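You operate a simulated robot arm through the tools that you are given. There is no shell and no other tool. Be economical: measure what you need, move in short steps, check, and stop when the job is done.

You are at the controls of a simulated robot arm. One attempt, no reset.

TASK
Focus the viewer, save the ring's wall reading and sort the ring.
Fine: lamp on first and off last; 2.5 mm or more goes in the GOOD tray, less in the HOLD tray.

It is judged by the outcome, as a careful person would: the job done as asked, and still so three seconds after it is handed in. It fails if anything else is knocked over, pushed out of place, dropped, spilled or broken.

THE ROBOT
A 6-joint arm with a fingered hand, hanging from a carriage that runs on a gantry, over the field with the corners [0.429, 2.445], [-0.851, 2.446], [-0.852, -0.154], [0.428, -0.155] (x, y) and turns from -55 to 633 degrees about z. Base frame: it is fixed where the carriage stands at the start and does not move with it; the origin is on the floor, on the carriage's upright axis, x ahead of it, y to its left, z up; the surface under the hand at the start is at about z = 0.82. Lengths are in m, angles in degrees, forces in N, time in s.
With the tool pointing down near the work surface it reaches from about 0.1 to 0.6 m from the robot's upright axis, wherever it stands. Its first joint turns from -166.0 to 166.0 degrees. Places, roughly: inside of the gauge good tray [0.2, -0.4, 0.8]; inside of the gauge hold tray [0, -0.4, 0.8]; turn stage [0.4, -0.2, 0.9]; viewer lamp key [0.5, -0.2, 0.9]. Payload 4 kg.
The TCP is the grasp point between the finger pads, 0.03 m short of the fingertips. In the tool frame z runs along the fingers and y along their closing line. The gripper opens to 0.104 m. The gripper's body begins 0.035 m behind the TCP. The gripper is a hand of 5 fingers: y runs from the thumb to the fingers, the wrist lies at [-0.015, -0.113, -0.19] in the tool frame, and closing takes about 1.5 s.
Orientation is told as [roll, pitch, yaw] about the base's x, y, z axes, in that order, counted from this pose: with the fingers straight down and the wrist toward the robot, the tool's x, y and z point along [0, 1, 0], [1, 0, 0] and [0, 0, -1] of the base frame.

THE INTERFACE
- The arm moves only by the tool nudge_tool. Its argument "targets" is a list of rows, each an object (a shift or turn left out is 0, a gripper value left out holds the last) with "xyz": the shift along the tool's x, y, z in units of 400 mm (1.0 is 400 mm), a list of three; "dr": the turn, a rotation vector about the tool's x, y, z in units of 180 degrees (1.0 is 180 degrees), a list of three. In form: [{"xyz": [tx, ty, tz], "dr": [ax, ay, az]}, ...]. A call has 1 to 8 rows; each row is the pose to reach, as a shift and turn from the pose commanded when the call began, along the tool's axes at that moment. "gripper" is the gripper command, from -1 (shut) to 1 (fully open), values between in proportion, set as the call begins (left out, the last holds). A call with a number of a shift or a turn outside -1 to 1 is refused whole. A row lasts 0.2 s, in which the tool goes at most 0.05 m and 8.6 degrees; a call with a longer step from one row to the next is refused whole, and so is a gripper value outside its range. Where a pose cannot be reached the arm comes as near as it can. A force on the tool above 40 N (or 10 N above the force at the start of the call, whichever is more), or a blocked arm, ends the call early, and 0.2 s more pass. The fingers move at their own pace (about 0.045 m/s each) and stop on an object; they squeeze with about 28 N. The grip force told is the motor's: it shows also when the fingers shut on nothing. Time passes only in rows, and 0.2 s behind the last, so rows that repeat a pose let the fingers close. It gives the time, the measured TCP pose, the force on the tool (base axes), the opening and the grip force at its end, in the units of the frame above (readings bear some noise), with the torque about the TCP (base axes, N m) and any sound that the robot's microphone picked up, and new pictures: "pictures" is both (left out), scene, wrist or none.
- Cameras (640 x 400 px; columns grow to the right, rows downward): "scene" is now at [0.2249, -0.0572, 1.7967]; the picture's right is [-0.95, -0.31, 0.00], its down [-0.29, 0.89, -0.36] and it looks along [0.11, -0.34, -0.93] (base axes); focal length 283 px, centre (320, 200). "wrist" rides on the gripper at [0.06, -0.083, -0.12] in the tool frame; the picture's right is [-0.79, 0.29, -0.54], its down [-0.56, -0.71, 0.44] and it looks along [-0.26, 0.65, 0.72] (tool axes); focal length 234 px, centre (320, 200). There is no depth. A picture from a camera that has moved, and an enlarged one, comes with that camera's place and axes in the base frame and with its lens. The place of the scene camera against the robot may be out by one fixed shift of up to 0.012 m in any direction.
- lift_body(by): slides the trunk up (or, below 0, down) by that many m; the arm and the scene camera ride with it, the base frame stays. It gives what a move gives, with no picture.
- drive_base(legs): drives the robot by 1 to 6 legs, each [ahead, left, turn to the left] in m, m and degrees, along the robot's own axes; the way and the turn of a leg run together, so that a leg with both is an arc; at most 1.5 m and 180 degrees a leg. The arm and the cameras ride along, it lands a little off, and it stops where it bumps. It keeps to its track: a leg is cut to what the track allows. It gives what a move gives, and a new picture of the scene camera.
- hand_shape(shape): the hand has 5 fingers and takes this shape, open, in about a second: jaw (thumb against the fingers, like two jaws); tri (thumb and two fingers); tip (a fingertip pinch); poke (one finger out to press); point (the index stretched); flat (the hand flat); cup (the hand cupped); fist (a fist). The gripper value then closes the fingers along that shape, each until it touches; the sizes above hold for jaw. It gives what a move gives, with no picture.
- head_to(pan, tilt): turns the head with the scene camera to pan (to the left, within 155 degrees either way) and tilt (down, from -29 to 69), counted from straight ahead of the robot. It gives what a move gives, and a new picture of the scene camera.
- close_up(camera, box): a new picture of the part [left, top, right, bottom] of that camera's present view, enlarged. No time passes.
- hand_in(): hands the job in; it is judged then, once.

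Go step by step. Nothing tells you exact positions but the pictures and the camera data: compare them with the known pose of the tool, close in by small moves and look again before you grip or let go. The budget is 120 turns and 260 pictures, counting those below and the enlarged ones. Unless the task says otherwise, let go and move clear before handing in, and close with one line.

The tools are called after "Request:" as name(argument=value, ...) on one line, values as JSON. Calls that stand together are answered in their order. nudge_tool: Moves the arm, as the interface text tells. Its arguments: {"type":"object","properties":{"targets":{"type":"array"},"gripper":{"type":"number"},"pictures":{"type":"string","enum":["both","scene","wrist","none"]}},"required":["targets"]} The other tools are called the same way: lift_body (by) slides the trunk up or down; hand_shape (shape) gives the hand a shape; drive_base (legs) drives the base; head_to (pan, tilt) turns the head that bears the scene camera; close_up (camera, box) takes an enlarged picture of a part of a camera's view; hand_in () hands the job in.

At the start:

```text
t: 0.0
tcp_pos: [0.1852, -0.4423, 0.9994]
tool_rot: [-0.1, 0.0, 0.0]
force: [0.4, 0.0, -0.5]
ft_torque: [0.0, -0.03, -0.02]
gripper_width: 0.1036
gripper_force: 0.0
shape: jaw
trunk travel left (down, up): [-0.525, 0.073]
robot x, y, heading: [0.0008, -0.003, -0.0]
head pan, tilt: [-71.7, 68.8]
```

scene: 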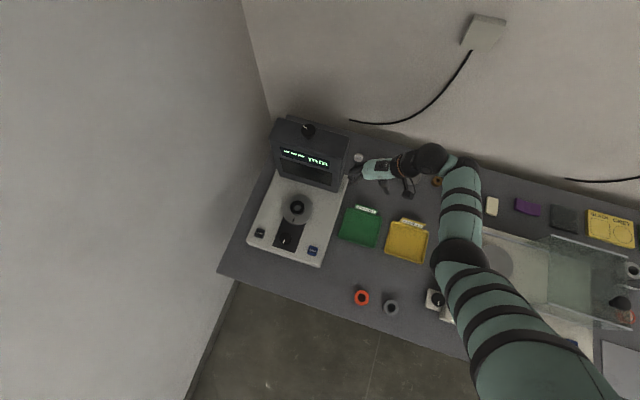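
wrist: 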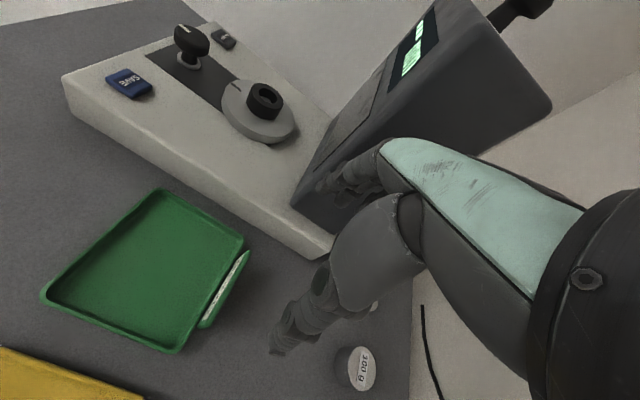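

I see a viewer device with a stage holding a dark ring, a lamp key, a save key, a lever and a display, plus green and yellow trays. First I look closer.

Request:
close_up(camera="scene", box=[230, 110, 370, 270])

Request:
close_up(camera="wrist", box=[60, 0, 320, 160])

Request:
close_up(camera="scene", box=[330, 130, 640, 330])

```text
2.50 times, centred on (300, 190) of scene
camera zoom: at [0.2249, -0.0572, 1.7967], right [-0.95, -0.31, 0.0], down [-0.29, 0.89, -0.36], along [0.11, -0.34, -0.93], focal length 708 px, centre (370, 225)
```

zoom: 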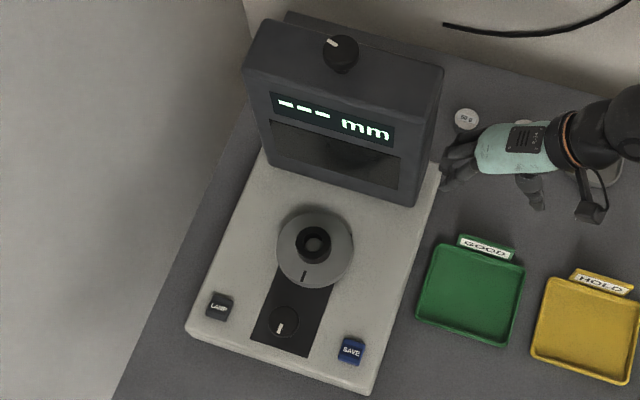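

```text
2.46 times, centred on (190, 80) of wrist
camera zoom: at [0.1009, -0.3823, 1.119], right [0.29, -0.79, 0.54], down [-0.71, -0.56, -0.44], along [0.65, -0.26, -0.72], focal length 576 px, centre (640, 495)
```

zoom: 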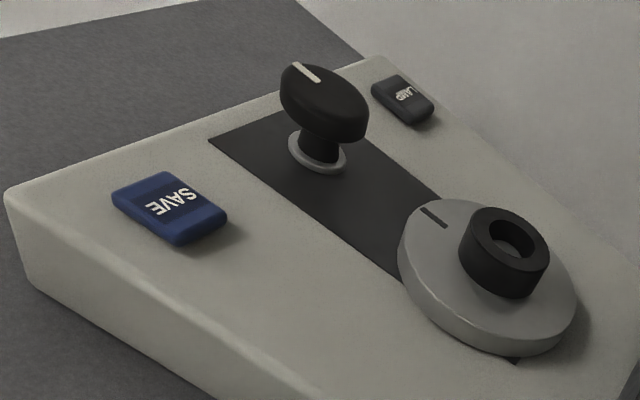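

```text
2.00 times, centred on (485, 230) of scene
camera zoom: at [0.2249, -0.0572, 1.7967], right [-0.95, -0.31, 0.0], down [-0.29, 0.89, -0.36], along [0.11, -0.34, -0.93], focal length 566 px, centre (-10, 140)
```

zoom: 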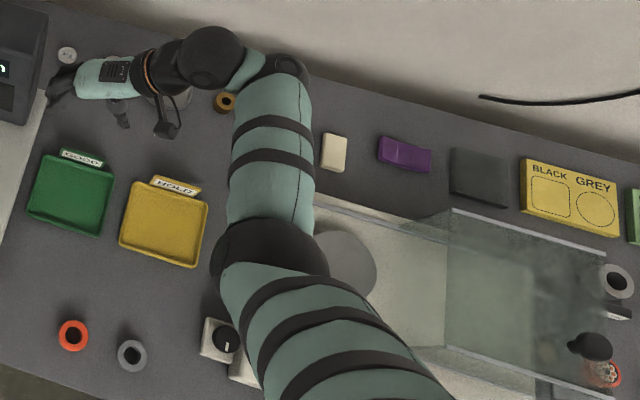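

The ring is on the stage, with LAMP near (0.49,-0.22), SAVE near (0.305,-0.22), a front knob near (0.39,-0.22) and a top knob near (0.41,-0.51). I raise the hand, bring it over the panel's front, and make a poking finger.

Request:
nudge_tool(targets=[{"xyz": [0, 0, -0.12]}, {"xyz": [0.08, 0, -0.2]}, {"xyz": [0.2, 0, -0.2]}, {"xyz": [0.32, 0, -0.2]}, {"xyz": [0.44, 0, -0.2]}, {"xyz": [0.55, 0, -0.2]}, {"xyz": [0.55, 0, -0.2]}], pictures="none")

Request:
hand_shape(shape="poke")

Request:
nudge_tool(targets=[{"xyz": [0, 0, 0]}])

```text
t: 1.6
tcp_pos: [0.2496, -0.223, 0.9921]
tool_rot: [-0.1, 0.0, -0.1]
force: [0.7, 0.8, -0.2]
ft_torque: [0.01, 0.0, 0.02]
gripper_width: 0.1037
gripper_force: 0.0
shape: jaw
out of reach, approached as far as the arm can: row 1, 2, 3, 4, 5, 6, 7
trunk travel left (down, up): [-0.525, 0.073]
robot x, y, heading: [0.0027, -0.001, 0.0]
head pan, tilt: [-71.7, 68.8]
```

```text
t: 2.5
tcp_pos: [0.2487, -0.2235, 0.9937]
tool_rot: [0.0, 0.1, -0.1]
force: [-0.1, -0.2, 0.0]
ft_torque: [0.03, 0.01, 0.0]
gripper_width: 0.0
gripper_force: 0.0
shape: poke
trunk travel left (down, up): [-0.525, 0.073]
robot x, y, heading: [-0.0034, 0.0006, 0.2]
head pan, tilt: [-71.7, 68.8]
```

```text
t: 2.9
tcp_pos: [0.2488, -0.2226, 0.9928]
tool_rot: [-0.2, 0.0, -0.1]
force: [0.1, -0.3, -0.1]
ft_torque: [0.0, 0.0, -0.01]
gripper_width: 0.0
gripper_force: 0.0
shape: poke
trunk travel left (down, up): [-0.525, 0.073]
robot x, y, heading: [-0.0026, 0.0018, -0.2]
head pan, tilt: [-71.7, 68.8]
camera scene: at [0.2249, -0.0572, 1.7967], right [-0.95, -0.31, 0.0], down [-0.29, 0.89, -0.36], along [0.11, -0.34, -0.93], focal length 283 px, centre (320, 200)
camera wrist: at [0.1642, -0.1622, 1.1115], right [0.29, -0.79, 0.54], down [-0.71, -0.56, -0.43], along [0.65, -0.26, -0.72], focal length 234 px, centre (320, 200)
```

scene: 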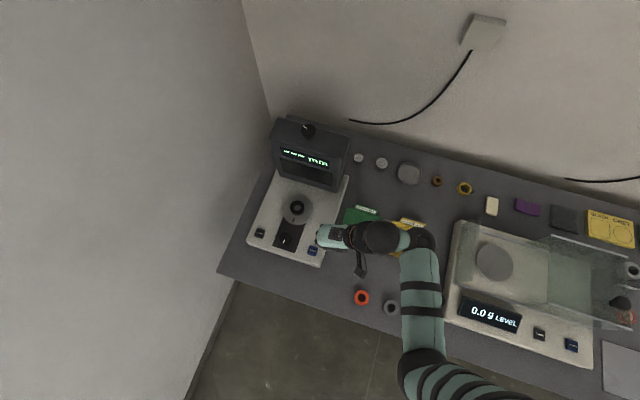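
wrist: 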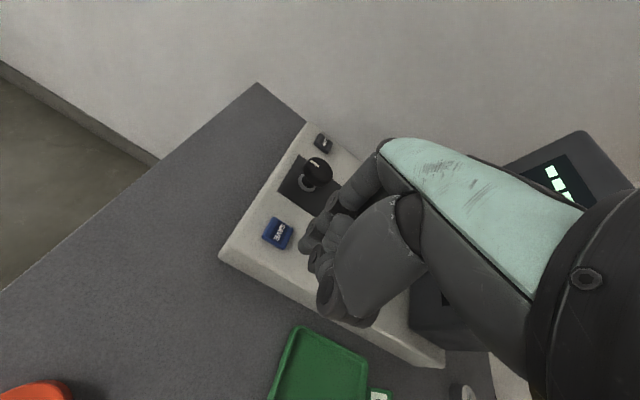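

The arm could not rise because the trunk is low, so I lift the trunk and drive ahead a little for comfortable reach, then look at the poking finger.

Request:
lift_body(by=0.07)

Request:
close_up(camera="wrist", box=[220, 100, 460, 350])

Request:
close_up(camera="scene", box=[240, 110, 400, 290])

```text
t: 4.0
tcp_pos: [0.2476, -0.2227, 1.0634]
tool_rot: [-0.1, 0.0, -0.1]
force: [0.2, 0.3, -0.5]
ft_torque: [0.01, -0.03, 0.0]
gripper_width: 0.0
gripper_force: 0.0
shape: poke
trunk travel left (down, up): [-0.595, 0.003]
robot x, y, heading: [0.0008, 0.0001, -0.0]
head pan, tilt: [-71.7, 68.8]
```

```text
1.60 times, centred on (340, 225) of wrist
camera zoom: at [0.1642, -0.1622, 1.1815], right [0.29, -0.79, 0.54], down [-0.71, -0.56, -0.43], along [0.65, -0.26, -0.72], focal length 375 px, centre (288, 160)
```

zoom: 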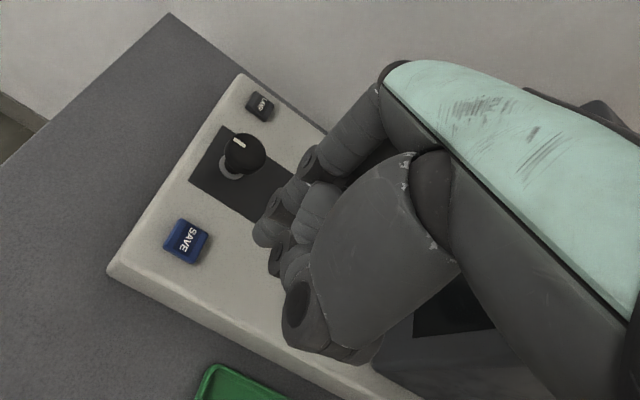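

```text
2.22 times, centred on (320, 200) of scene
camera zoom: at [0.2249, -0.0572, 1.8667], right [-0.95, -0.31, 0.0], down [-0.29, 0.89, -0.36], along [0.11, -0.34, -0.93], focal length 629 px, centre (320, 200)
```

zoom: 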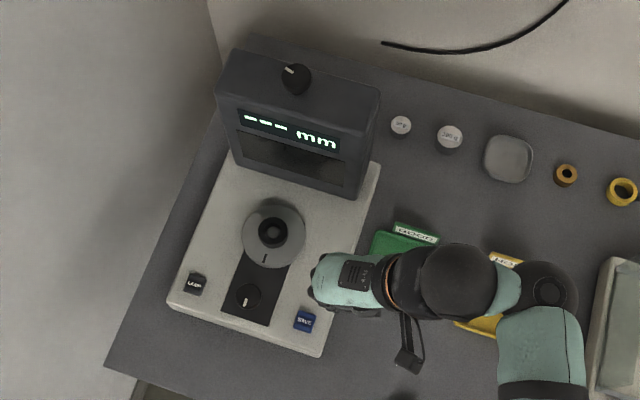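

The poking fingertip looks to be about 0.03 m below the TCP. I move above the LAMP key and check.

Request:
nudge_tool(targets=[{"xyz": [0, 0.1, 0]}, {"xyz": [0, 0.22, 0]}, {"xyz": [0.02, 0.34, 0]}, {"xyz": [0.027, 0.46, 0]}, {"xyz": [0.027, 0.54, 0.05]}, {"xyz": [0.027, 0.606, 0.12]}, {"xyz": [0.027, 0.606, 0.2]}, {"xyz": [0.027, 0.606, 0.2]}])

Request:
close_up(camera="wrist", box=[220, 100, 460, 350])

Request:
close_up(camera="scene", box=[220, 110, 380, 290])

```text
t: 5.8
tcp_pos: [0.491, -0.2153, 0.9817]
tool_rot: [-0.1, 0.0, -0.1]
force: [0.2, 0.1, -0.3]
ft_torque: [-0.01, 0.02, -0.02]
gripper_width: 0.0
gripper_force: 0.0
shape: poke
trunk travel left (down, up): [-0.595, 0.003]
robot x, y, heading: [-0.0005, 0.0004, -0.0]
head pan, tilt: [-71.7, 68.8]
camera scene: at [0.2249, -0.0572, 1.8667], right [-0.95, -0.31, 0.0], down [-0.29, 0.89, -0.36], along [0.11, -0.34, -0.93], focal length 283 px, centre (320, 200)
camera wrist: at [0.4071, -0.1541, 1.1007], right [0.29, -0.79, 0.54], down [-0.71, -0.56, -0.43], along [0.65, -0.26, -0.72], focal length 234 px, centre (320, 200)
```

scene: 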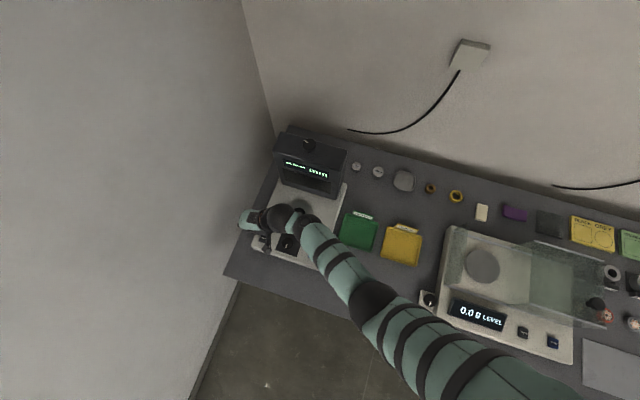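
wrist: 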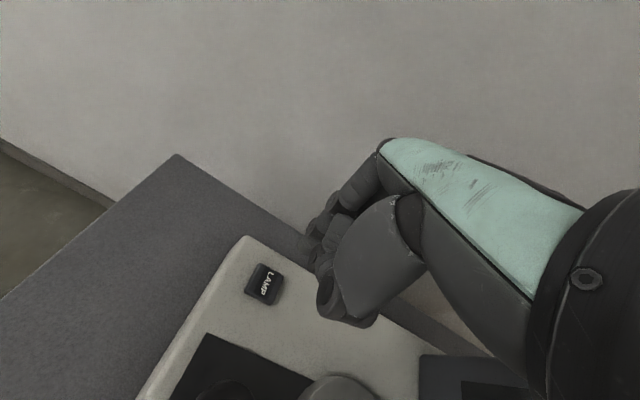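

```text
1.60 times, centred on (340, 225) of wrist
camera zoom: at [0.4071, -0.1541, 1.1007], right [0.29, -0.79, 0.54], down [-0.71, -0.56, -0.43], along [0.65, -0.26, -0.72], focal length 375 px, centre (288, 160)
```

zoom: 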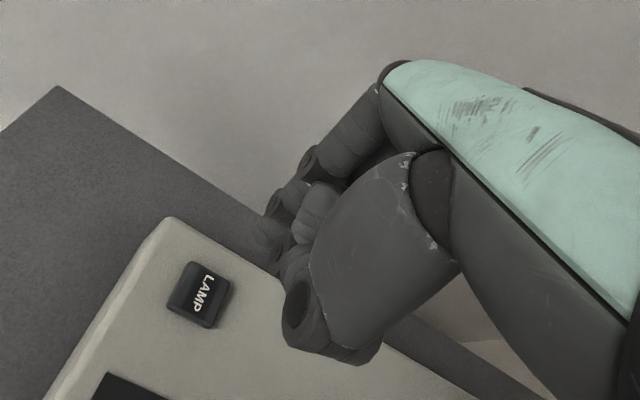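

```text
2.22 times, centred on (300, 200) of scene
camera zoom: at [0.2249, -0.0572, 1.8667], right [-0.95, -0.31, 0.0], down [-0.29, 0.89, -0.36], along [0.11, -0.34, -0.93], focal length 629 px, centre (364, 200)
```

zoom: 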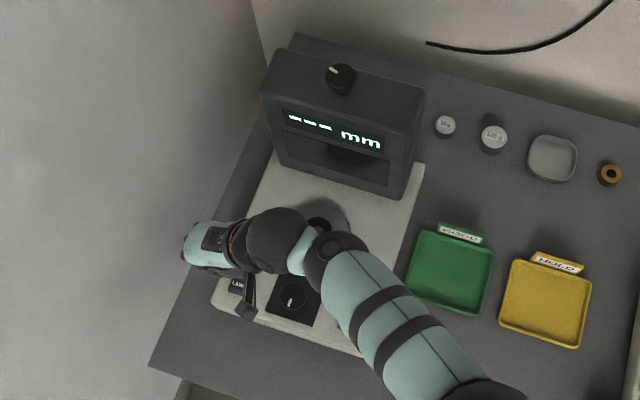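

The key sits near (0.481,-0.215,0.875). I shift back 13 mm and descend partway to compare the fingertip with it.

Request:
nudge_tool(targets=[{"xyz": [0, -0.033, 0]}, {"xyz": [0, -0.033, 0.09]}, {"xyz": [0, -0.033, 0.15]}, {"xyz": [0, -0.033, 0.15]}], pictures="none")

Request:
close_up(camera="wrist", box=[220, 160, 380, 320])

```text
t: 6.8
tcp_pos: [0.4787, -0.2129, 0.9239]
tool_rot: [-0.1, 0.0, -0.1]
force: [0.4, 0.4, -0.1]
ft_torque: [0.04, 0.0, 0.03]
gripper_width: 0.0002
gripper_force: 0.1
shape: poke
trunk travel left (down, up): [-0.595, 0.003]
robot x, y, heading: [0.0028, 0.0, -0.1]
head pan, tilt: [-71.7, 68.8]
```

```text
2.50 times, centred on (300, 240) of wrist
camera zoom: at [0.3933, -0.1531, 1.0426], right [0.29, -0.79, 0.54], down [-0.71, -0.56, -0.43], along [0.65, -0.26, -0.72], focal length 585 px, centre (370, 100)
```

zoom: 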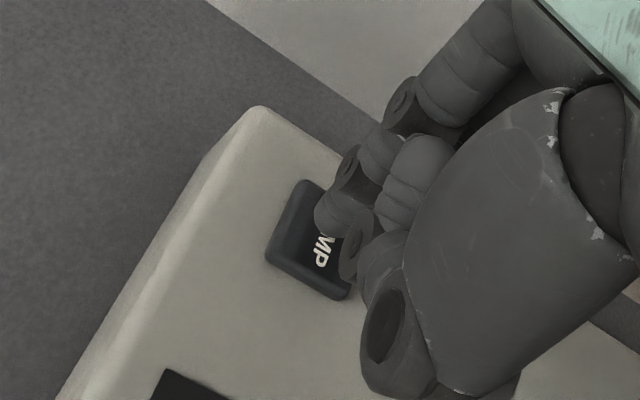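

The fingertip is over the LAMP key. I press down in small steps.

Request:
nudge_tool(targets=[{"xyz": [0, 0, 0.02]}, {"xyz": [0, 0, 0.035]}, {"xyz": [0, 0, 0.045]}], pictures="none")

Request:
close_up(camera="wrist", box=[220, 160, 380, 320])

Request:
close_up(camera="scene", box=[260, 120, 360, 200])

```text
t: 7.6
tcp_pos: [0.4806, -0.214, 0.9069]
tool_rot: [-0.2, -0.3, 0.0]
force: [-5.2, 3.6, 25.8]
ft_torque: [0.14, 0.22, -0.01]
gripper_width: 0.0
gripper_force: 0.1
shape: poke
trunk travel left (down, up): [-0.595, 0.003]
robot x, y, heading: [-0.0016, 0.001, -0.1]
head pan, tilt: [-71.7, 68.8]
heard: click
```

```text
2.50 times, centred on (300, 240) of wrist
camera zoom: at [0.3957, -0.153, 1.026], right [0.29, -0.79, 0.55], down [-0.7, -0.56, -0.44], along [0.65, -0.26, -0.71], focal length 585 px, centre (370, 100)
```

zoom: 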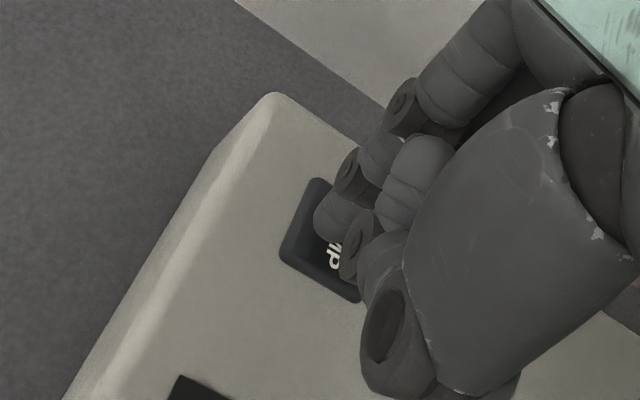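

```text
5.00 times, centred on (310, 160) of scene
camera zoom: at [0.225, -0.0572, 1.8674], right [-0.95, -0.31, 0.0], down [-0.29, 0.88, -0.36], along [0.11, -0.34, -0.93], focal length 1416 px, centre (370, 400)
```

zoom: 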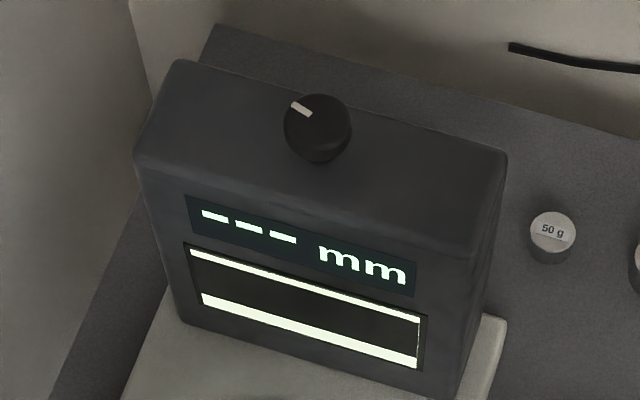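

LAMP clicked and the screen lit up. I lift off, move the arm aside, and look at the screen and the knobs.

Request:
nudge_tool(targets=[{"xyz": [0, 0, -0.05]}, {"xyz": [0, 0, -0.15]}, {"xyz": [0, -0.1, -0.2]}, {"xyz": [0, -0.2, -0.22]}, {"xyz": [0, -0.3, -0.22]}, {"xyz": [0, -0.4, -0.22]}, {"xyz": [0, -0.5, -0.22]}, {"xyz": [0, -0.6, -0.22]}], pictures="none")

Request:
close_up(camera="scene", box=[260, 120, 360, 200])

Request:
close_up(camera="scene", box=[240, 170, 350, 275])

```text
t: 9.4
tcp_pos: [0.2364, -0.2123, 0.9915]
tool_rot: [-0.1, -0.1, -0.1]
force: [-0.3, -0.8, 0.2]
ft_torque: [-0.02, 0.03, 0.01]
gripper_width: 0.0
gripper_force: 0.0
shape: poke
trunk travel left (down, up): [-0.595, 0.003]
robot x, y, heading: [0.0006, 0.0009, 0.1]
head pan, tilt: [-71.7, 68.8]
```

```text
5.00 times, centred on (310, 160) of scene
camera zoom: at [0.225, -0.0572, 1.8668], right [-0.95, -0.31, 0.0], down [-0.29, 0.88, -0.36], along [0.11, -0.34, -0.93], focal length 1416 px, centre (370, 400)
```

zoom: 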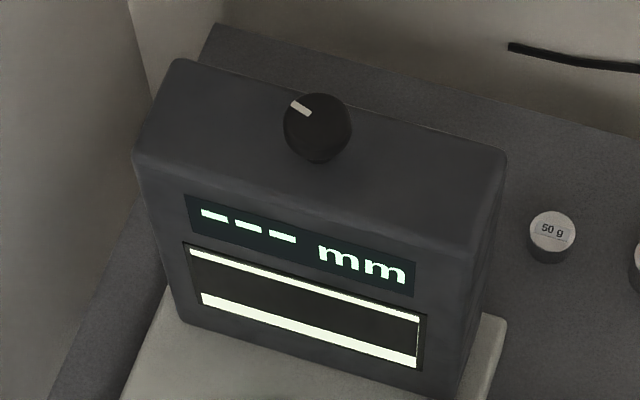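

```text
3.81 times, centred on (295, 222) of scene
camera zoom: at [0.225, -0.0572, 1.8668], right [-0.95, -0.31, 0.0], down [-0.29, 0.88, -0.36], along [0.11, -0.34, -0.93], focal length 1078 px, centre (415, 114)
```

zoom: 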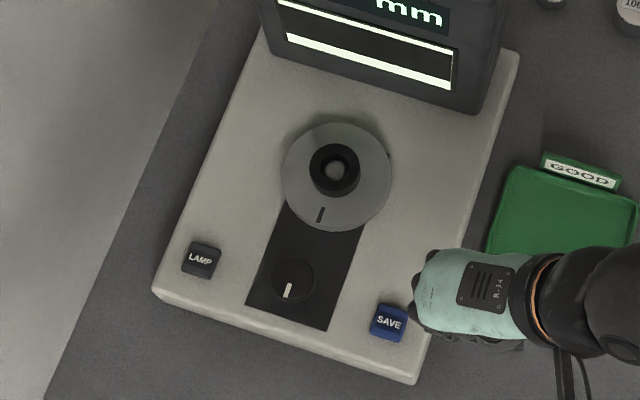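

I drive back from the bench to see the screen more squarely.

Request:
drive_base(legs=[[0.15, 0.5, 0]])

Request:
head_to(pan=-90, tilt=50)

Request:
close_up(camera="scene", box=[250, 120, 410, 280])

```text
t: 12.4
tcp_pos: [0.3861, 0.2801, 0.9914]
tool_rot: [0.0, 0.0, 0.3]
force: [0.3, 1.0, -0.4]
ft_torque: [0.0, 0.0, 0.0]
gripper_width: 0.0001
gripper_force: 0.0
shape: poke
trunk travel left (down, up): [-0.595, 0.003]
robot x, y, heading: [0.1505, 0.4885, 0.2]
head pan, tilt: [-71.7, 68.8]
camera scene: at [0.3741, 0.4363, 1.8667], right [-0.95, -0.32, 0.0], down [-0.3, 0.88, -0.36], along [0.12, -0.34, -0.93], focal length 283 px, centre (320, 200)
```

scene: 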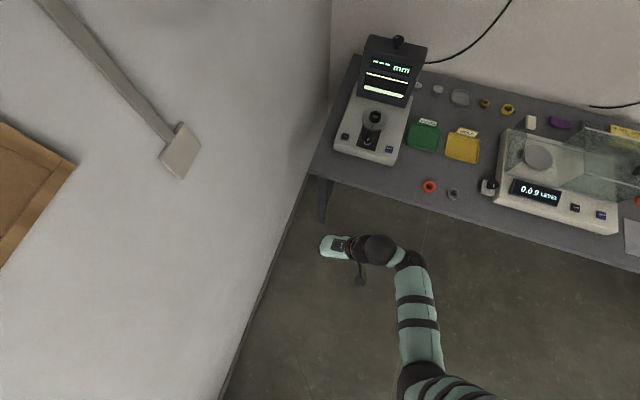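

```text
t: 13.2
tcp_pos: [0.3856, 0.2808, 0.9919]
tool_rot: [0.0, 0.1, 0.3]
force: [0.0, 0.7, 0.2]
ft_torque: [0.01, 0.04, -0.02]
gripper_width: 0.0001
gripper_force: 0.0
shape: poke
trunk travel left (down, up): [-0.595, 0.003]
robot x, y, heading: [0.1479, 0.4921, 0.2]
head pan, tilt: [-90.0, 50.0]
camera scene: at [0.3568, 0.4123, 1.8886], right [-1.0, -0.01, 0.0], down [-0.01, 0.77, -0.64], along [0.0, -0.64, -0.77], focal length 283 px, centre (320, 200)
```

scene: 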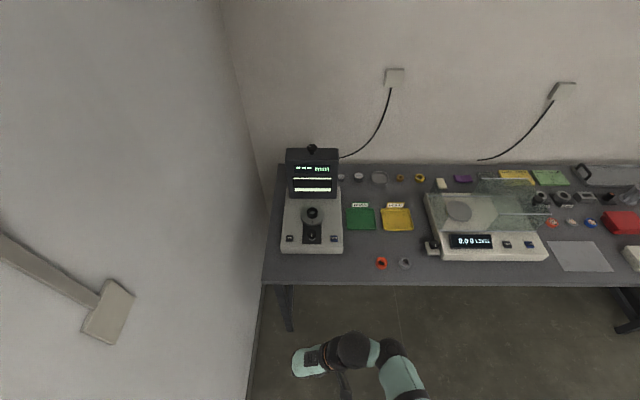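

```text
2.50 times, centred on (330, 200) of scene
camera zoom: at [0.3568, 0.4123, 1.8886], right [-1.0, -0.01, 0.0], down [-0.01, 0.77, -0.64], along [0.0, -0.64, -0.77], focal length 708 px, centre (295, 200)
```

zoom: 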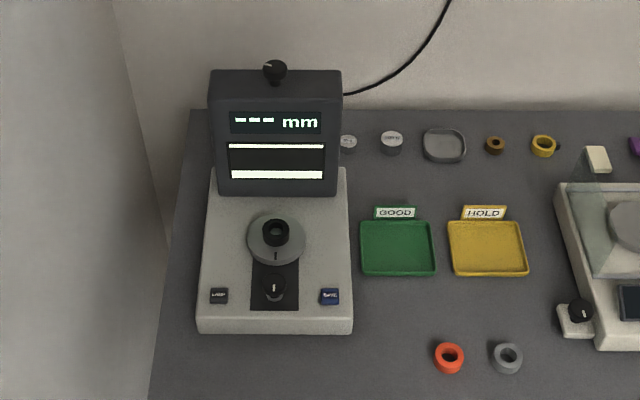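

Request:
close_up(camera="scene", box=[280, 140, 345, 205])

Request:
close_up(camera="scene", box=[275, 195, 350, 255])

```text
6.15 times, centred on (312, 172) of scene
camera zoom: at [0.3568, 0.4123, 1.8886], right [-1.0, -0.01, 0.0], down [-0.01, 0.77, -0.64], along [0.0, -0.64, -0.77], focal length 1742 px, centre (366, 369)
```

zoom: 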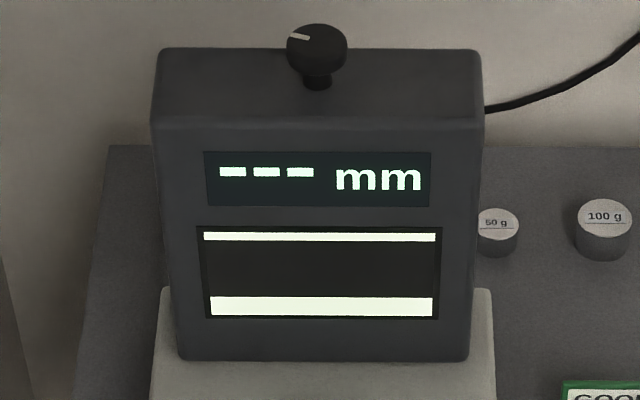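

```text
6.67 times, centred on (312, 225) of scene
camera zoom: at [0.3568, 0.4123, 1.8886], right [-1.0, -0.01, 0.0], down [-0.01, 0.77, -0.64], along [0.0, -0.64, -0.77], focal length 1887 px, centre (370, 33)
```

zoom: 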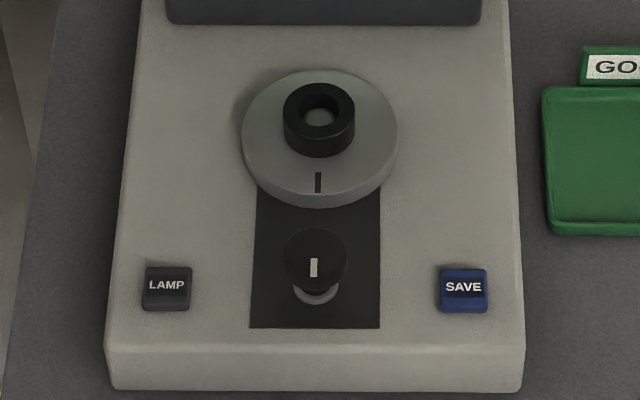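

The top knob is near (0.39,-0.46), with its top at about z 1.165, and is likely the focus knob. I test here, in free space, how high the arm can go with the tool down.

Request:
nudge_tool(targets=[{"xyz": [-0.1, 0, -0.05]}, {"xyz": [-0.2, 0, -0.1]}, {"xyz": [-0.3, 0, -0.2]}, {"xyz": [-0.4, 0, -0.3]}, {"xyz": [-0.45, 0, -0.4]}, {"xyz": [-0.45, 0, -0.5]}, {"xyz": [-0.45, 0, -0.5]}], pictures="scene")

```text
refused: row 3 steps farther than a row can; nothing moved
```

Request:
nudge_tool(targets=[{"xyz": [-0.1, 0, -0.05]}, {"xyz": [-0.18, 0, -0.12]}, {"xyz": [-0.26, 0, -0.2]}, {"xyz": [-0.34, 0, -0.28]}, {"xyz": [-0.4, 0, -0.36]}, {"xyz": [-0.4, 0, -0.46]}, {"xyz": [-0.4, 0, -0.5]}, {"xyz": [-0.4, 0, -0.5]}], pictures="scene")

```text
t: 15.0
tcp_pos: [0.4426, 0.0986, 1.1107]
tool_rot: [-0.1, 0.1, 0.3]
force: [0.1, -0.1, 0.0]
ft_torque: [0.0, 0.01, 0.01]
gripper_width: 0.0001
gripper_force: 0.0
shape: poke
out of reach, approached as far as the arm can: row 3, 4, 5, 6, 7, 8
trunk travel left (down, up): [-0.595, 0.003]
robot x, y, heading: [0.1519, 0.4924, 0.1]
head pan, tilt: [-90.0, 50.0]
camera scene: at [0.3568, 0.4123, 1.8887], right [-1.0, -0.01, 0.0], down [0.0, 0.77, -0.64], along [0.0, -0.64, -0.77], focal length 283 px, centre (320, 200)
```

scene: 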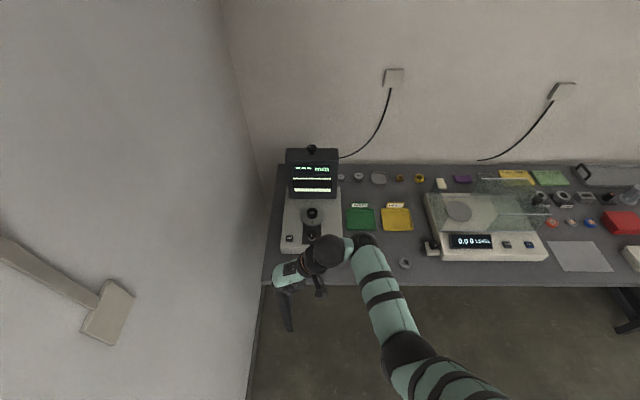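

Request:
nudge_tool(targets=[{"xyz": [-0.1, 0, 0]}, {"xyz": [-0.2, 0, 0]}, {"xyz": [-0.3, 0, -0.05]}, {"xyz": [-0.35, 0, -0.15]}, {"xyz": [-0.35, 0, -0.2]}, {"xyz": [-0.35, 0, -0.2]}], pictures="none")

```text
t: 16.4
tcp_pos: [0.4432, -0.0449, 1.19]
tool_rot: [-0.2, 0.1, 0.3]
force: [0.3, -0.1, 0.0]
ft_torque: [-0.01, 0.02, -0.02]
gripper_width: 0.0
gripper_force: 0.1
shape: poke
trunk travel left (down, up): [-0.595, 0.003]
robot x, y, heading: [0.1498, 0.4909, 0.3]
head pan, tilt: [-90.0, 50.0]
```

Height is fine when reaching out (about 0.6 m). I switch to the jaw shape, raise a bit, and drive toward the viewer, stopping short of the top knob.

Request:
hand_shape(shape="jaw")

Request:
nudge_tool(targets=[{"xyz": [0, 0, -0.1]}, {"xyz": [0, 0, -0.1]}], pictures="none")

Request:
drive_base(legs=[[-0.05, -0.27, 0]])

Request:
nudge_tool(targets=[{"xyz": [0, 0, 0]}], pictures="wrist")

```text
t: 17.3
tcp_pos: [0.4439, -0.0458, 1.1885]
tool_rot: [0.0, 0.0, 0.4]
force: [-0.2, -0.1, -0.8]
ft_torque: [0.0, -0.03, 0.04]
gripper_width: 0.1038
gripper_force: 0.1
shape: jaw
trunk travel left (down, up): [-0.595, 0.003]
robot x, y, heading: [0.1494, 0.4879, 0.5]
head pan, tilt: [-90.0, 50.0]
```

```text
t: 17.9
tcp_pos: [0.4442, -0.0452, 1.2292]
tool_rot: [-0.1, 0.0, 0.3]
force: [0.6, 0.1, -0.8]
ft_torque: [-0.03, 0.0, 0.01]
gripper_width: 0.1042
gripper_force: 0.0
shape: jaw
trunk travel left (down, up): [-0.595, 0.003]
robot x, y, heading: [0.1512, 0.4933, 0.4]
head pan, tilt: [-90.0, 50.0]
```

```text
t: 19.8
tcp_pos: [0.3911, -0.3112, 1.2284]
tool_rot: [-0.2, 0.0, -0.1]
force: [-0.2, -0.5, -0.3]
ft_torque: [-0.03, 0.0, 0.01]
gripper_width: 0.1038
gripper_force: 0.1
shape: jaw
trunk travel left (down, up): [-0.595, 0.003]
robot x, y, heading: [0.099, 0.2271, -0.1]
head pan, tilt: [-90.0, 50.0]
camera scene: at [0.3074, 0.1454, 1.8887], right [-1.0, 0.0, 0.0], down [0.0, 0.77, -0.64], along [0.0, -0.64, -0.77], focal length 283 px, centre (320, 200)
```

scene: 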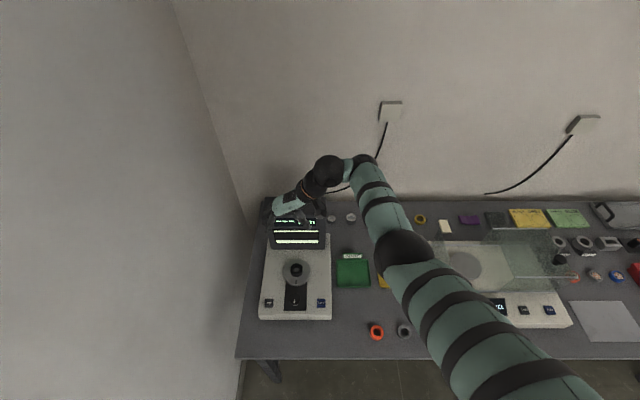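

```text
t: 20.2
tcp_pos: [0.3924, -0.3125, 1.2286]
tool_rot: [-0.1, 0.0, -0.1]
force: [0.7, 0.4, -0.2]
ft_torque: [-0.02, 0.03, 0.0]
gripper_width: 0.1041
gripper_force: 0.1
shape: jaw
trunk travel left (down, up): [-0.595, 0.003]
robot x, y, heading: [0.0953, 0.2291, 0.1]
head pan, tilt: [-90.0, 50.0]
camera wrist: at [0.3076, -0.2511, 1.3477], right [0.29, -0.79, 0.54], down [-0.71, -0.56, -0.43], along [0.65, -0.26, -0.72], focal length 234 px, centre (320, 200)
```

wrist: 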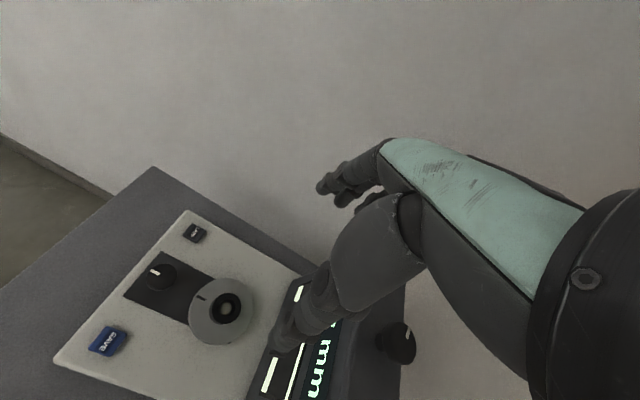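

Wrist view puts the top knob at about (0.381,-0.454). I move over it with the jaws open and check.

Request:
nudge_tool(targets=[{"xyz": [-0.1, -0.0275, 0]}, {"xyz": [-0.2, -0.0275, 0]}, {"xyz": [-0.3, -0.0275, 0]}, {"xyz": [-0.355, -0.0275, 0]}, {"xyz": [-0.355, -0.0275, 0]}], pictures="wrist")

Request:
close_up(camera="scene", box=[250, 170, 350, 250])

Request:
close_up(camera="wrist", box=[220, 140, 400, 320])

```text
t: 21.4
tcp_pos: [0.3703, -0.369, 1.2422]
tool_rot: [-0.2, 0.1, -0.2]
force: [0.5, -0.6, -0.4]
ft_torque: [0.03, 0.03, 0.0]
gripper_width: 0.1039
gripper_force: 0.1
shape: jaw
out of reach, approached as far as the arm can: row 2, 3, 4, 5
trunk travel left (down, up): [-0.595, 0.003]
robot x, y, heading: [0.0993, 0.2244, 0.1]
head pan, tilt: [-90.0, 50.0]
camera wrist: at [0.2867, -0.3079, 1.3609], right [0.29, -0.79, 0.55], down [-0.71, -0.56, -0.43], along [0.65, -0.26, -0.72], focal length 234 px, centre (320, 200)
```

wrist: 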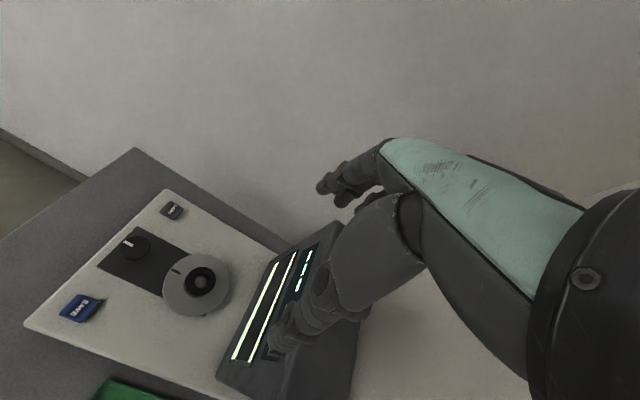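

```text
5.00 times, centred on (300, 210) of scene
camera zoom: at [0.3074, 0.1454, 1.8887], right [-1.0, 0.0, 0.0], down [0.0, 0.77, -0.64], along [0.0, -0.64, -0.77], focal length 1416 px, centre (420, 150)
```

zoom: 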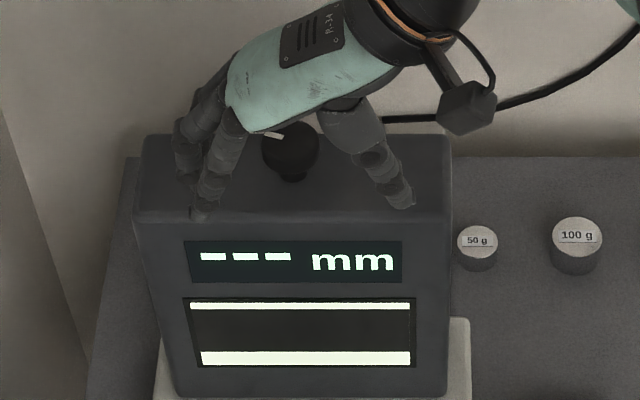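

```text
2.22 times, centred on (310, 230) of wrist
camera zoom: at [0.2867, -0.3079, 1.3609], right [0.29, -0.79, 0.55], down [-0.71, -0.56, -0.43], along [0.65, -0.26, -0.72], focal length 520 px, centre (342, 133)
```

zoom: 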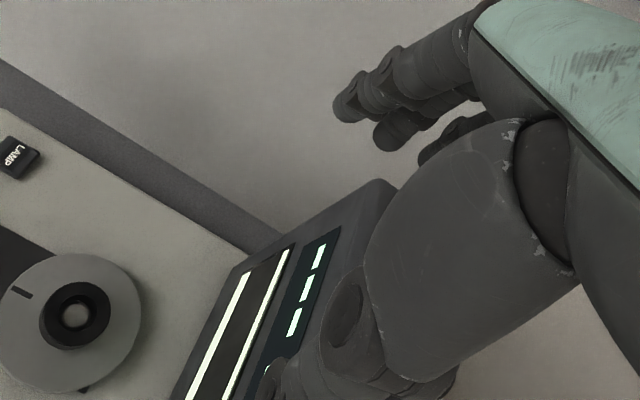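

The arm ran out of reach, so I drive the base the rest of the way (hand tips clear the knob by about 4 cm).

Request:
drive_base(legs=[[0.01, -0.1, 0]])

Request:
nudge_tool(targets=[{"xyz": [0, 0, 0]}], pictures="wrist")

Request:
close_up(camera="scene", box=[250, 190, 350, 270])

Request:
close_up(camera="wrist", box=[220, 140, 400, 320])

```text
t: 22.6
tcp_pos: [0.3811, -0.4688, 1.2421]
tool_rot: [-0.1, 0.1, -0.1]
force: [-0.3, 0.1, -0.1]
ft_torque: [0.05, 0.0, 0.01]
gripper_width: 0.1041
gripper_force: 0.1
shape: jaw
trunk travel left (down, up): [-0.595, 0.003]
robot x, y, heading: [0.1106, 0.1282, 0.1]
head pan, tilt: [-90.0, 50.0]
camera scene: at [0.3173, 0.0458, 1.8887], right [-1.0, 0.0, 0.0], down [0.0, 0.77, -0.64], along [0.0, -0.64, -0.77], focal length 283 px, centre (320, 200)
```

scene: 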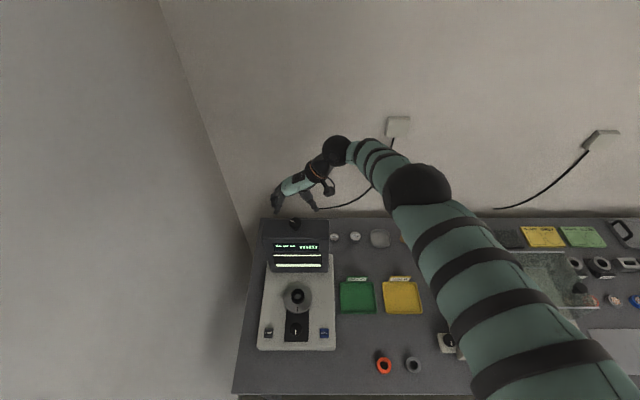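

```text
t: 23.0
tcp_pos: [0.3812, -0.469, 1.2413]
tool_rot: [-0.2, -0.1, -0.1]
force: [-0.6, -0.1, -0.4]
ft_torque: [0.01, 0.01, 0.01]
gripper_width: 0.1037
gripper_force: 0.0
shape: jaw
trunk travel left (down, up): [-0.595, 0.003]
robot x, y, heading: [0.109, 0.1251, 0.1]
head pan, tilt: [-90.0, 50.0]
camera wrist: at [0.2967, -0.4074, 1.3608], right [0.29, -0.79, 0.55], down [-0.71, -0.56, -0.43], along [0.65, -0.26, -0.72], focal length 234 px, centre (320, 200)
```

wrist: 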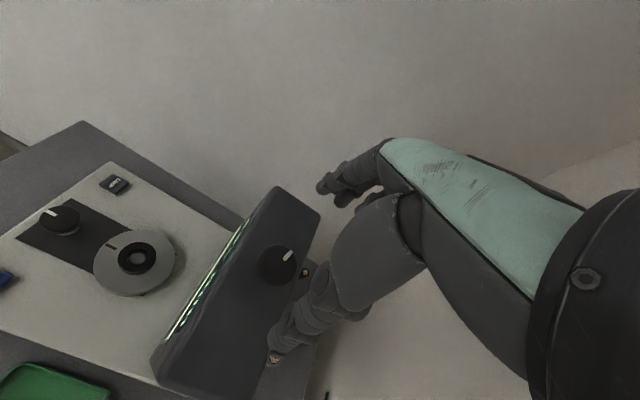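

```text
5.00 times, centred on (300, 230) of scene
camera zoom: at [0.3173, 0.0458, 1.8887], right [-1.0, 0.0, 0.0], down [0.0, 0.77, -0.64], along [0.0, -0.64, -0.77], focal length 1416 px, centre (420, 50)
```

zoom: 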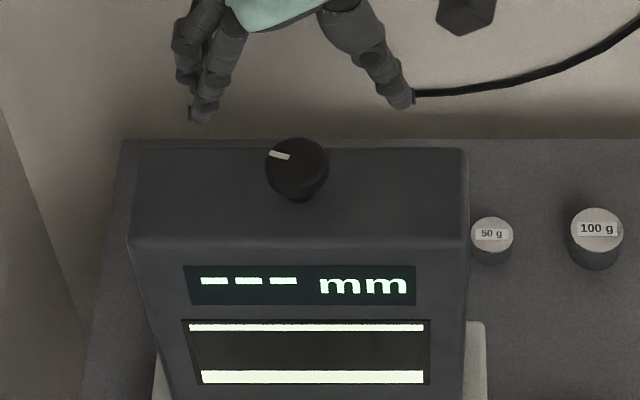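

```text
2.22 times, centred on (310, 230) of wrist
camera zoom: at [0.2967, -0.4074, 1.3608], right [0.29, -0.79, 0.55], down [-0.71, -0.56, -0.43], along [0.65, -0.26, -0.72], focal length 520 px, centre (342, 133)
```

zoom: 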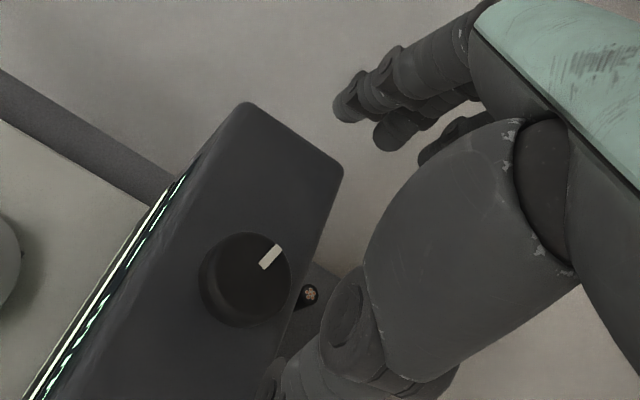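

The knob is at about (0.383,-0.460). I pull the arm in a bit, drive closer to gain reach margin, then descend to straddle the knob.

Request:
nudge_tool(targets=[{"xyz": [0.12, 0.004, 0]}, {"xyz": [0.12, 0.004, 0]}], pictures="none")

Request:
drive_base(legs=[[0, -0.04, 0]])

Request:
close_up(camera="wrist", box=[220, 140, 400, 320])

```text
t: 23.6
tcp_pos: [0.3858, -0.4249, 1.2375]
tool_rot: [-0.1, 0.1, -0.1]
force: [-0.4, 0.0, 0.0]
ft_torque: [0.0, -0.03, 0.04]
gripper_width: 0.1037
gripper_force: 0.1
shape: jaw
out of reach, approached as far as the arm can: row 1, 2
trunk travel left (down, up): [-0.595, 0.003]
robot x, y, heading: [0.1112, 0.1275, 0.2]
head pan, tilt: [-90.0, 50.0]
```

```text
t: 24.4
tcp_pos: [0.3847, -0.4655, 1.2386]
tool_rot: [-0.2, 0.0, -0.1]
force: [-0.8, -0.3, 0.5]
ft_torque: [-0.02, 0.01, 0.04]
gripper_width: 0.104
gripper_force: 0.0
shape: jaw
trunk travel left (down, up): [-0.595, 0.003]
robot x, y, heading: [0.1082, 0.0868, -0.0]
head pan, tilt: [-90.0, 50.0]
camera scene: at [0.3173, 0.0068, 1.8887], right [-1.0, 0.0, 0.0], down [0.0, 0.77, -0.64], along [0.0, -0.64, -0.77], focal length 283 px, centre (320, 200)
```

scene: 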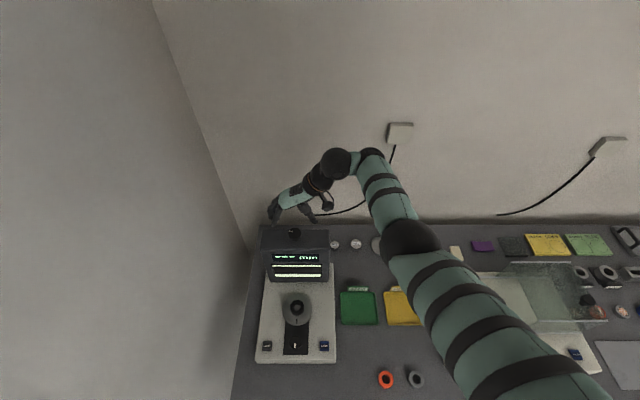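

```text
2.22 times, centred on (310, 230) of wrist
camera zoom: at [0.3008, -0.404, 1.3577], right [0.29, -0.79, 0.55], down [-0.71, -0.56, -0.43], along [0.65, -0.26, -0.72], focal length 520 px, centre (342, 133)
```

zoom: 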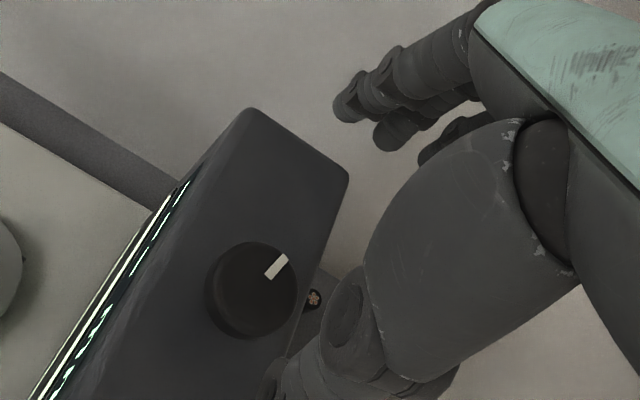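

Aligned within a few millimetres. I descend to straddle the knob with the jaws.

Request:
nudge_tool(targets=[{"xyz": [0.005, -0.005, 0.06]}, {"xyz": [0.005, -0.005, 0.12]}, {"xyz": [0.005, -0.005, 0.165]}, {"xyz": [0.005, -0.005, 0.165]}], pictures="none")

Request:
close_up(camera="scene", box=[240, 190, 360, 290])

Request:
close_up(camera="wrist", box=[220, 140, 400, 320])

```text
t: 25.4
tcp_pos: [0.3825, -0.4622, 1.1732]
tool_rot: [-0.2, 0.0, -0.1]
force: [0.3, 0.6, 0.7]
ft_torque: [0.0, -0.01, 0.04]
gripper_width: 0.1041
gripper_force: 0.1
shape: jaw
trunk travel left (down, up): [-0.595, 0.003]
robot x, y, heading: [0.1124, 0.0872, 0.2]
head pan, tilt: [-90.0, 50.0]
```

```text
4.00 times, centred on (300, 240) of scene
camera zoom: at [0.3173, 0.0067, 1.8887], right [-1.0, 0.0, 0.0], down [0.0, 0.77, -0.64], along [0.0, -0.64, -0.77], focal length 1132 px, centre (400, 40)
```

zoom: 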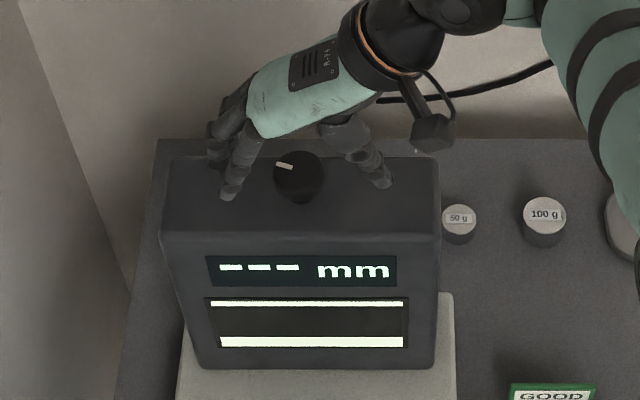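

```text
2.22 times, centred on (310, 230) of wrist
camera zoom: at [0.2985, -0.402, 1.2921], right [0.29, -0.79, 0.55], down [-0.71, -0.56, -0.43], along [0.65, -0.26, -0.72], focal length 520 px, centre (342, 133)
```

zoom: 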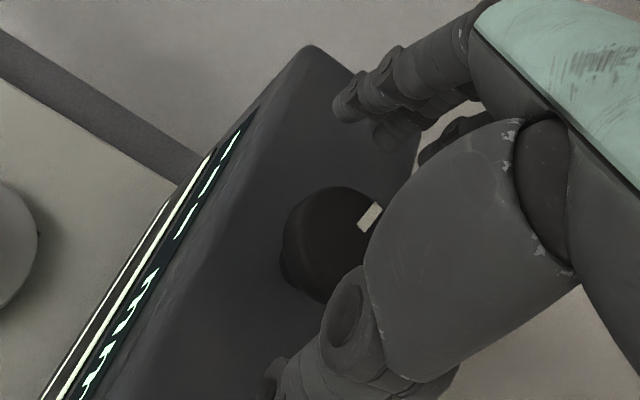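

The knob sits between thumb and fingers. I go 5 mm lower and close on it.

Request:
nudge_tool(targets=[{"xyz": [0, 0, 0.013]}, {"xyz": [0, 0, 0.013]}], pictures="none")

Request:
nudge_tool(targets=[{"xyz": [0, 0, 0]}, {"xyz": [0, 0, 0]}, {"xyz": [0, 0, 0]}, {"xyz": [0, 0, 0]}, {"xyz": [0, 0, 0]}, {"xyz": [0, 0, 0]}, {"xyz": [0, 0, 0]}], gripper=-1, pictures="none")

Request:
close_up(camera="scene", box=[240, 190, 360, 290])

```text
t: 26.1
tcp_pos: [0.3829, -0.4646, 1.1678]
tool_rot: [-0.2, -0.1, -0.1]
force: [0.5, -0.4, 0.6]
ft_torque: [0.01, 0.02, -0.01]
gripper_width: 0.1041
gripper_force: 0.1
shape: jaw
trunk travel left (down, up): [-0.595, 0.003]
robot x, y, heading: [0.1088, 0.0885, 0.0]
head pan, tilt: [-90.0, 50.0]
```

```text
t: 27.6
tcp_pos: [0.382, -0.4629, 1.1685]
tool_rot: [-0.3, 0.1, -0.1]
force: [-5.0, 3.9, 4.1]
ft_torque: [0.08, -0.01, -0.03]
gripper_width: 0.0314
gripper_force: 28.1
shape: jaw
trunk travel left (down, up): [-0.595, 0.003]
robot x, y, heading: [0.1079, 0.0881, 0.0]
head pan, tilt: [-90.0, 50.0]
```

```text
4.00 times, centred on (300, 240) of scene
camera zoom: at [0.3171, 0.0068, 1.8886], right [-1.0, 0.0, 0.0], down [0.0, 0.77, -0.64], along [0.0, -0.64, -0.77], focal length 1132 px, centre (400, 40)
```

zoom: 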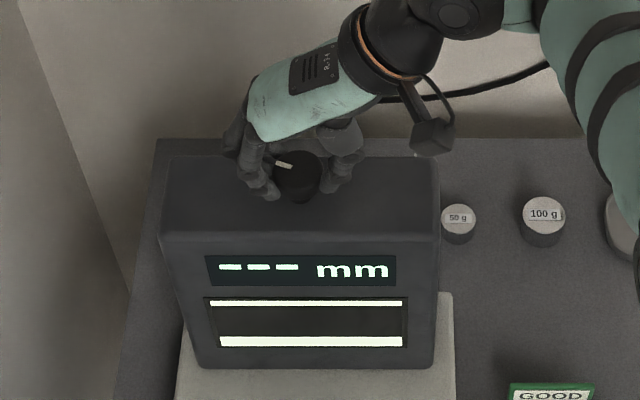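

Gripped the knob. I turn it about 16 degrees clockwise (seen from above) and watch the screen.

Request:
nudge_tool(targets=[{"dr": [0, 0, 0.03]}, {"dr": [0, 0, 0.06]}, {"dr": [0, 0, 0.09]}, {"dr": [0, 0, 0.09]}], pictures="none")

Request:
close_up(camera="scene", box=[240, 190, 360, 290])

```text
t: 28.6
tcp_pos: [0.3842, -0.4612, 1.1671]
tool_rot: [-0.1, 0.0, -16.3]
force: [-0.8, 14.0, 12.3]
ft_torque: [0.28, -0.02, 0.27]
gripper_width: 0.0317
gripper_force: 28.0
shape: jaw
trunk travel left (down, up): [-0.595, 0.003]
robot x, y, heading: [0.1109, 0.0888, 0.3]
head pan, tilt: [-90.0, 50.0]
```

```text
4.00 times, centred on (300, 240) of scene
camera zoom: at [0.3174, 0.0072, 1.8887], right [-1.0, 0.0, 0.0], down [0.0, 0.77, -0.64], along [0.0, -0.64, -0.77], focal length 1132 px, centre (400, 40)
```

zoom: 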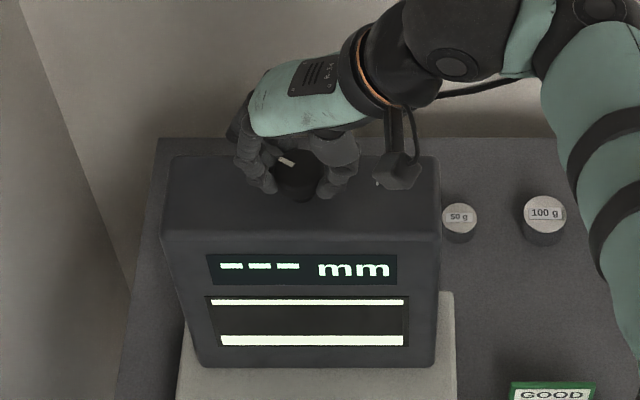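

Request:
nudge_tool(targets=[{"dr": [0, 0, 0.04]}, {"dr": [0, 0, 0.08]}, {"dr": [0, 0, 0.12]}, {"dr": [0, 0, 0.16]}, {"dr": [0, 0, 0.16]}], pictures="none")

Request:
close_up(camera="scene", box=[260, 215, 340, 285])

```text
t: 29.8
tcp_pos: [0.3922, -0.4563, 1.1667]
tool_rot: [-0.1, -0.1, -43.9]
force: [9.7, 14.6, 7.0]
ft_torque: [0.22, -0.32, 0.76]
gripper_width: 0.0304
gripper_force: 28.3
shape: jaw
trunk travel left (down, up): [-0.595, 0.003]
robot x, y, heading: [0.1097, 0.0882, 0.2]
head pan, tilt: [-90.0, 50.0]
stopped in row 5: the force on the tool passed its limit at 41 N (the readings are from after the stop); the commanded pose is now the measured one
```

```text
5.71 times, centred on (300, 250) of scene
camera zoom: at [0.3184, 0.0082, 1.8887], right [-1.0, 0.0, 0.0], down [0.0, 0.77, -0.64], along [0.0, -0.64, -0.77], focal length 1618 px, centre (434, -86)
```

zoom: 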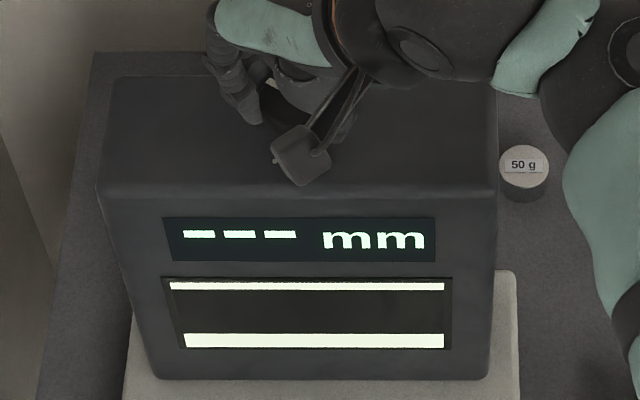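

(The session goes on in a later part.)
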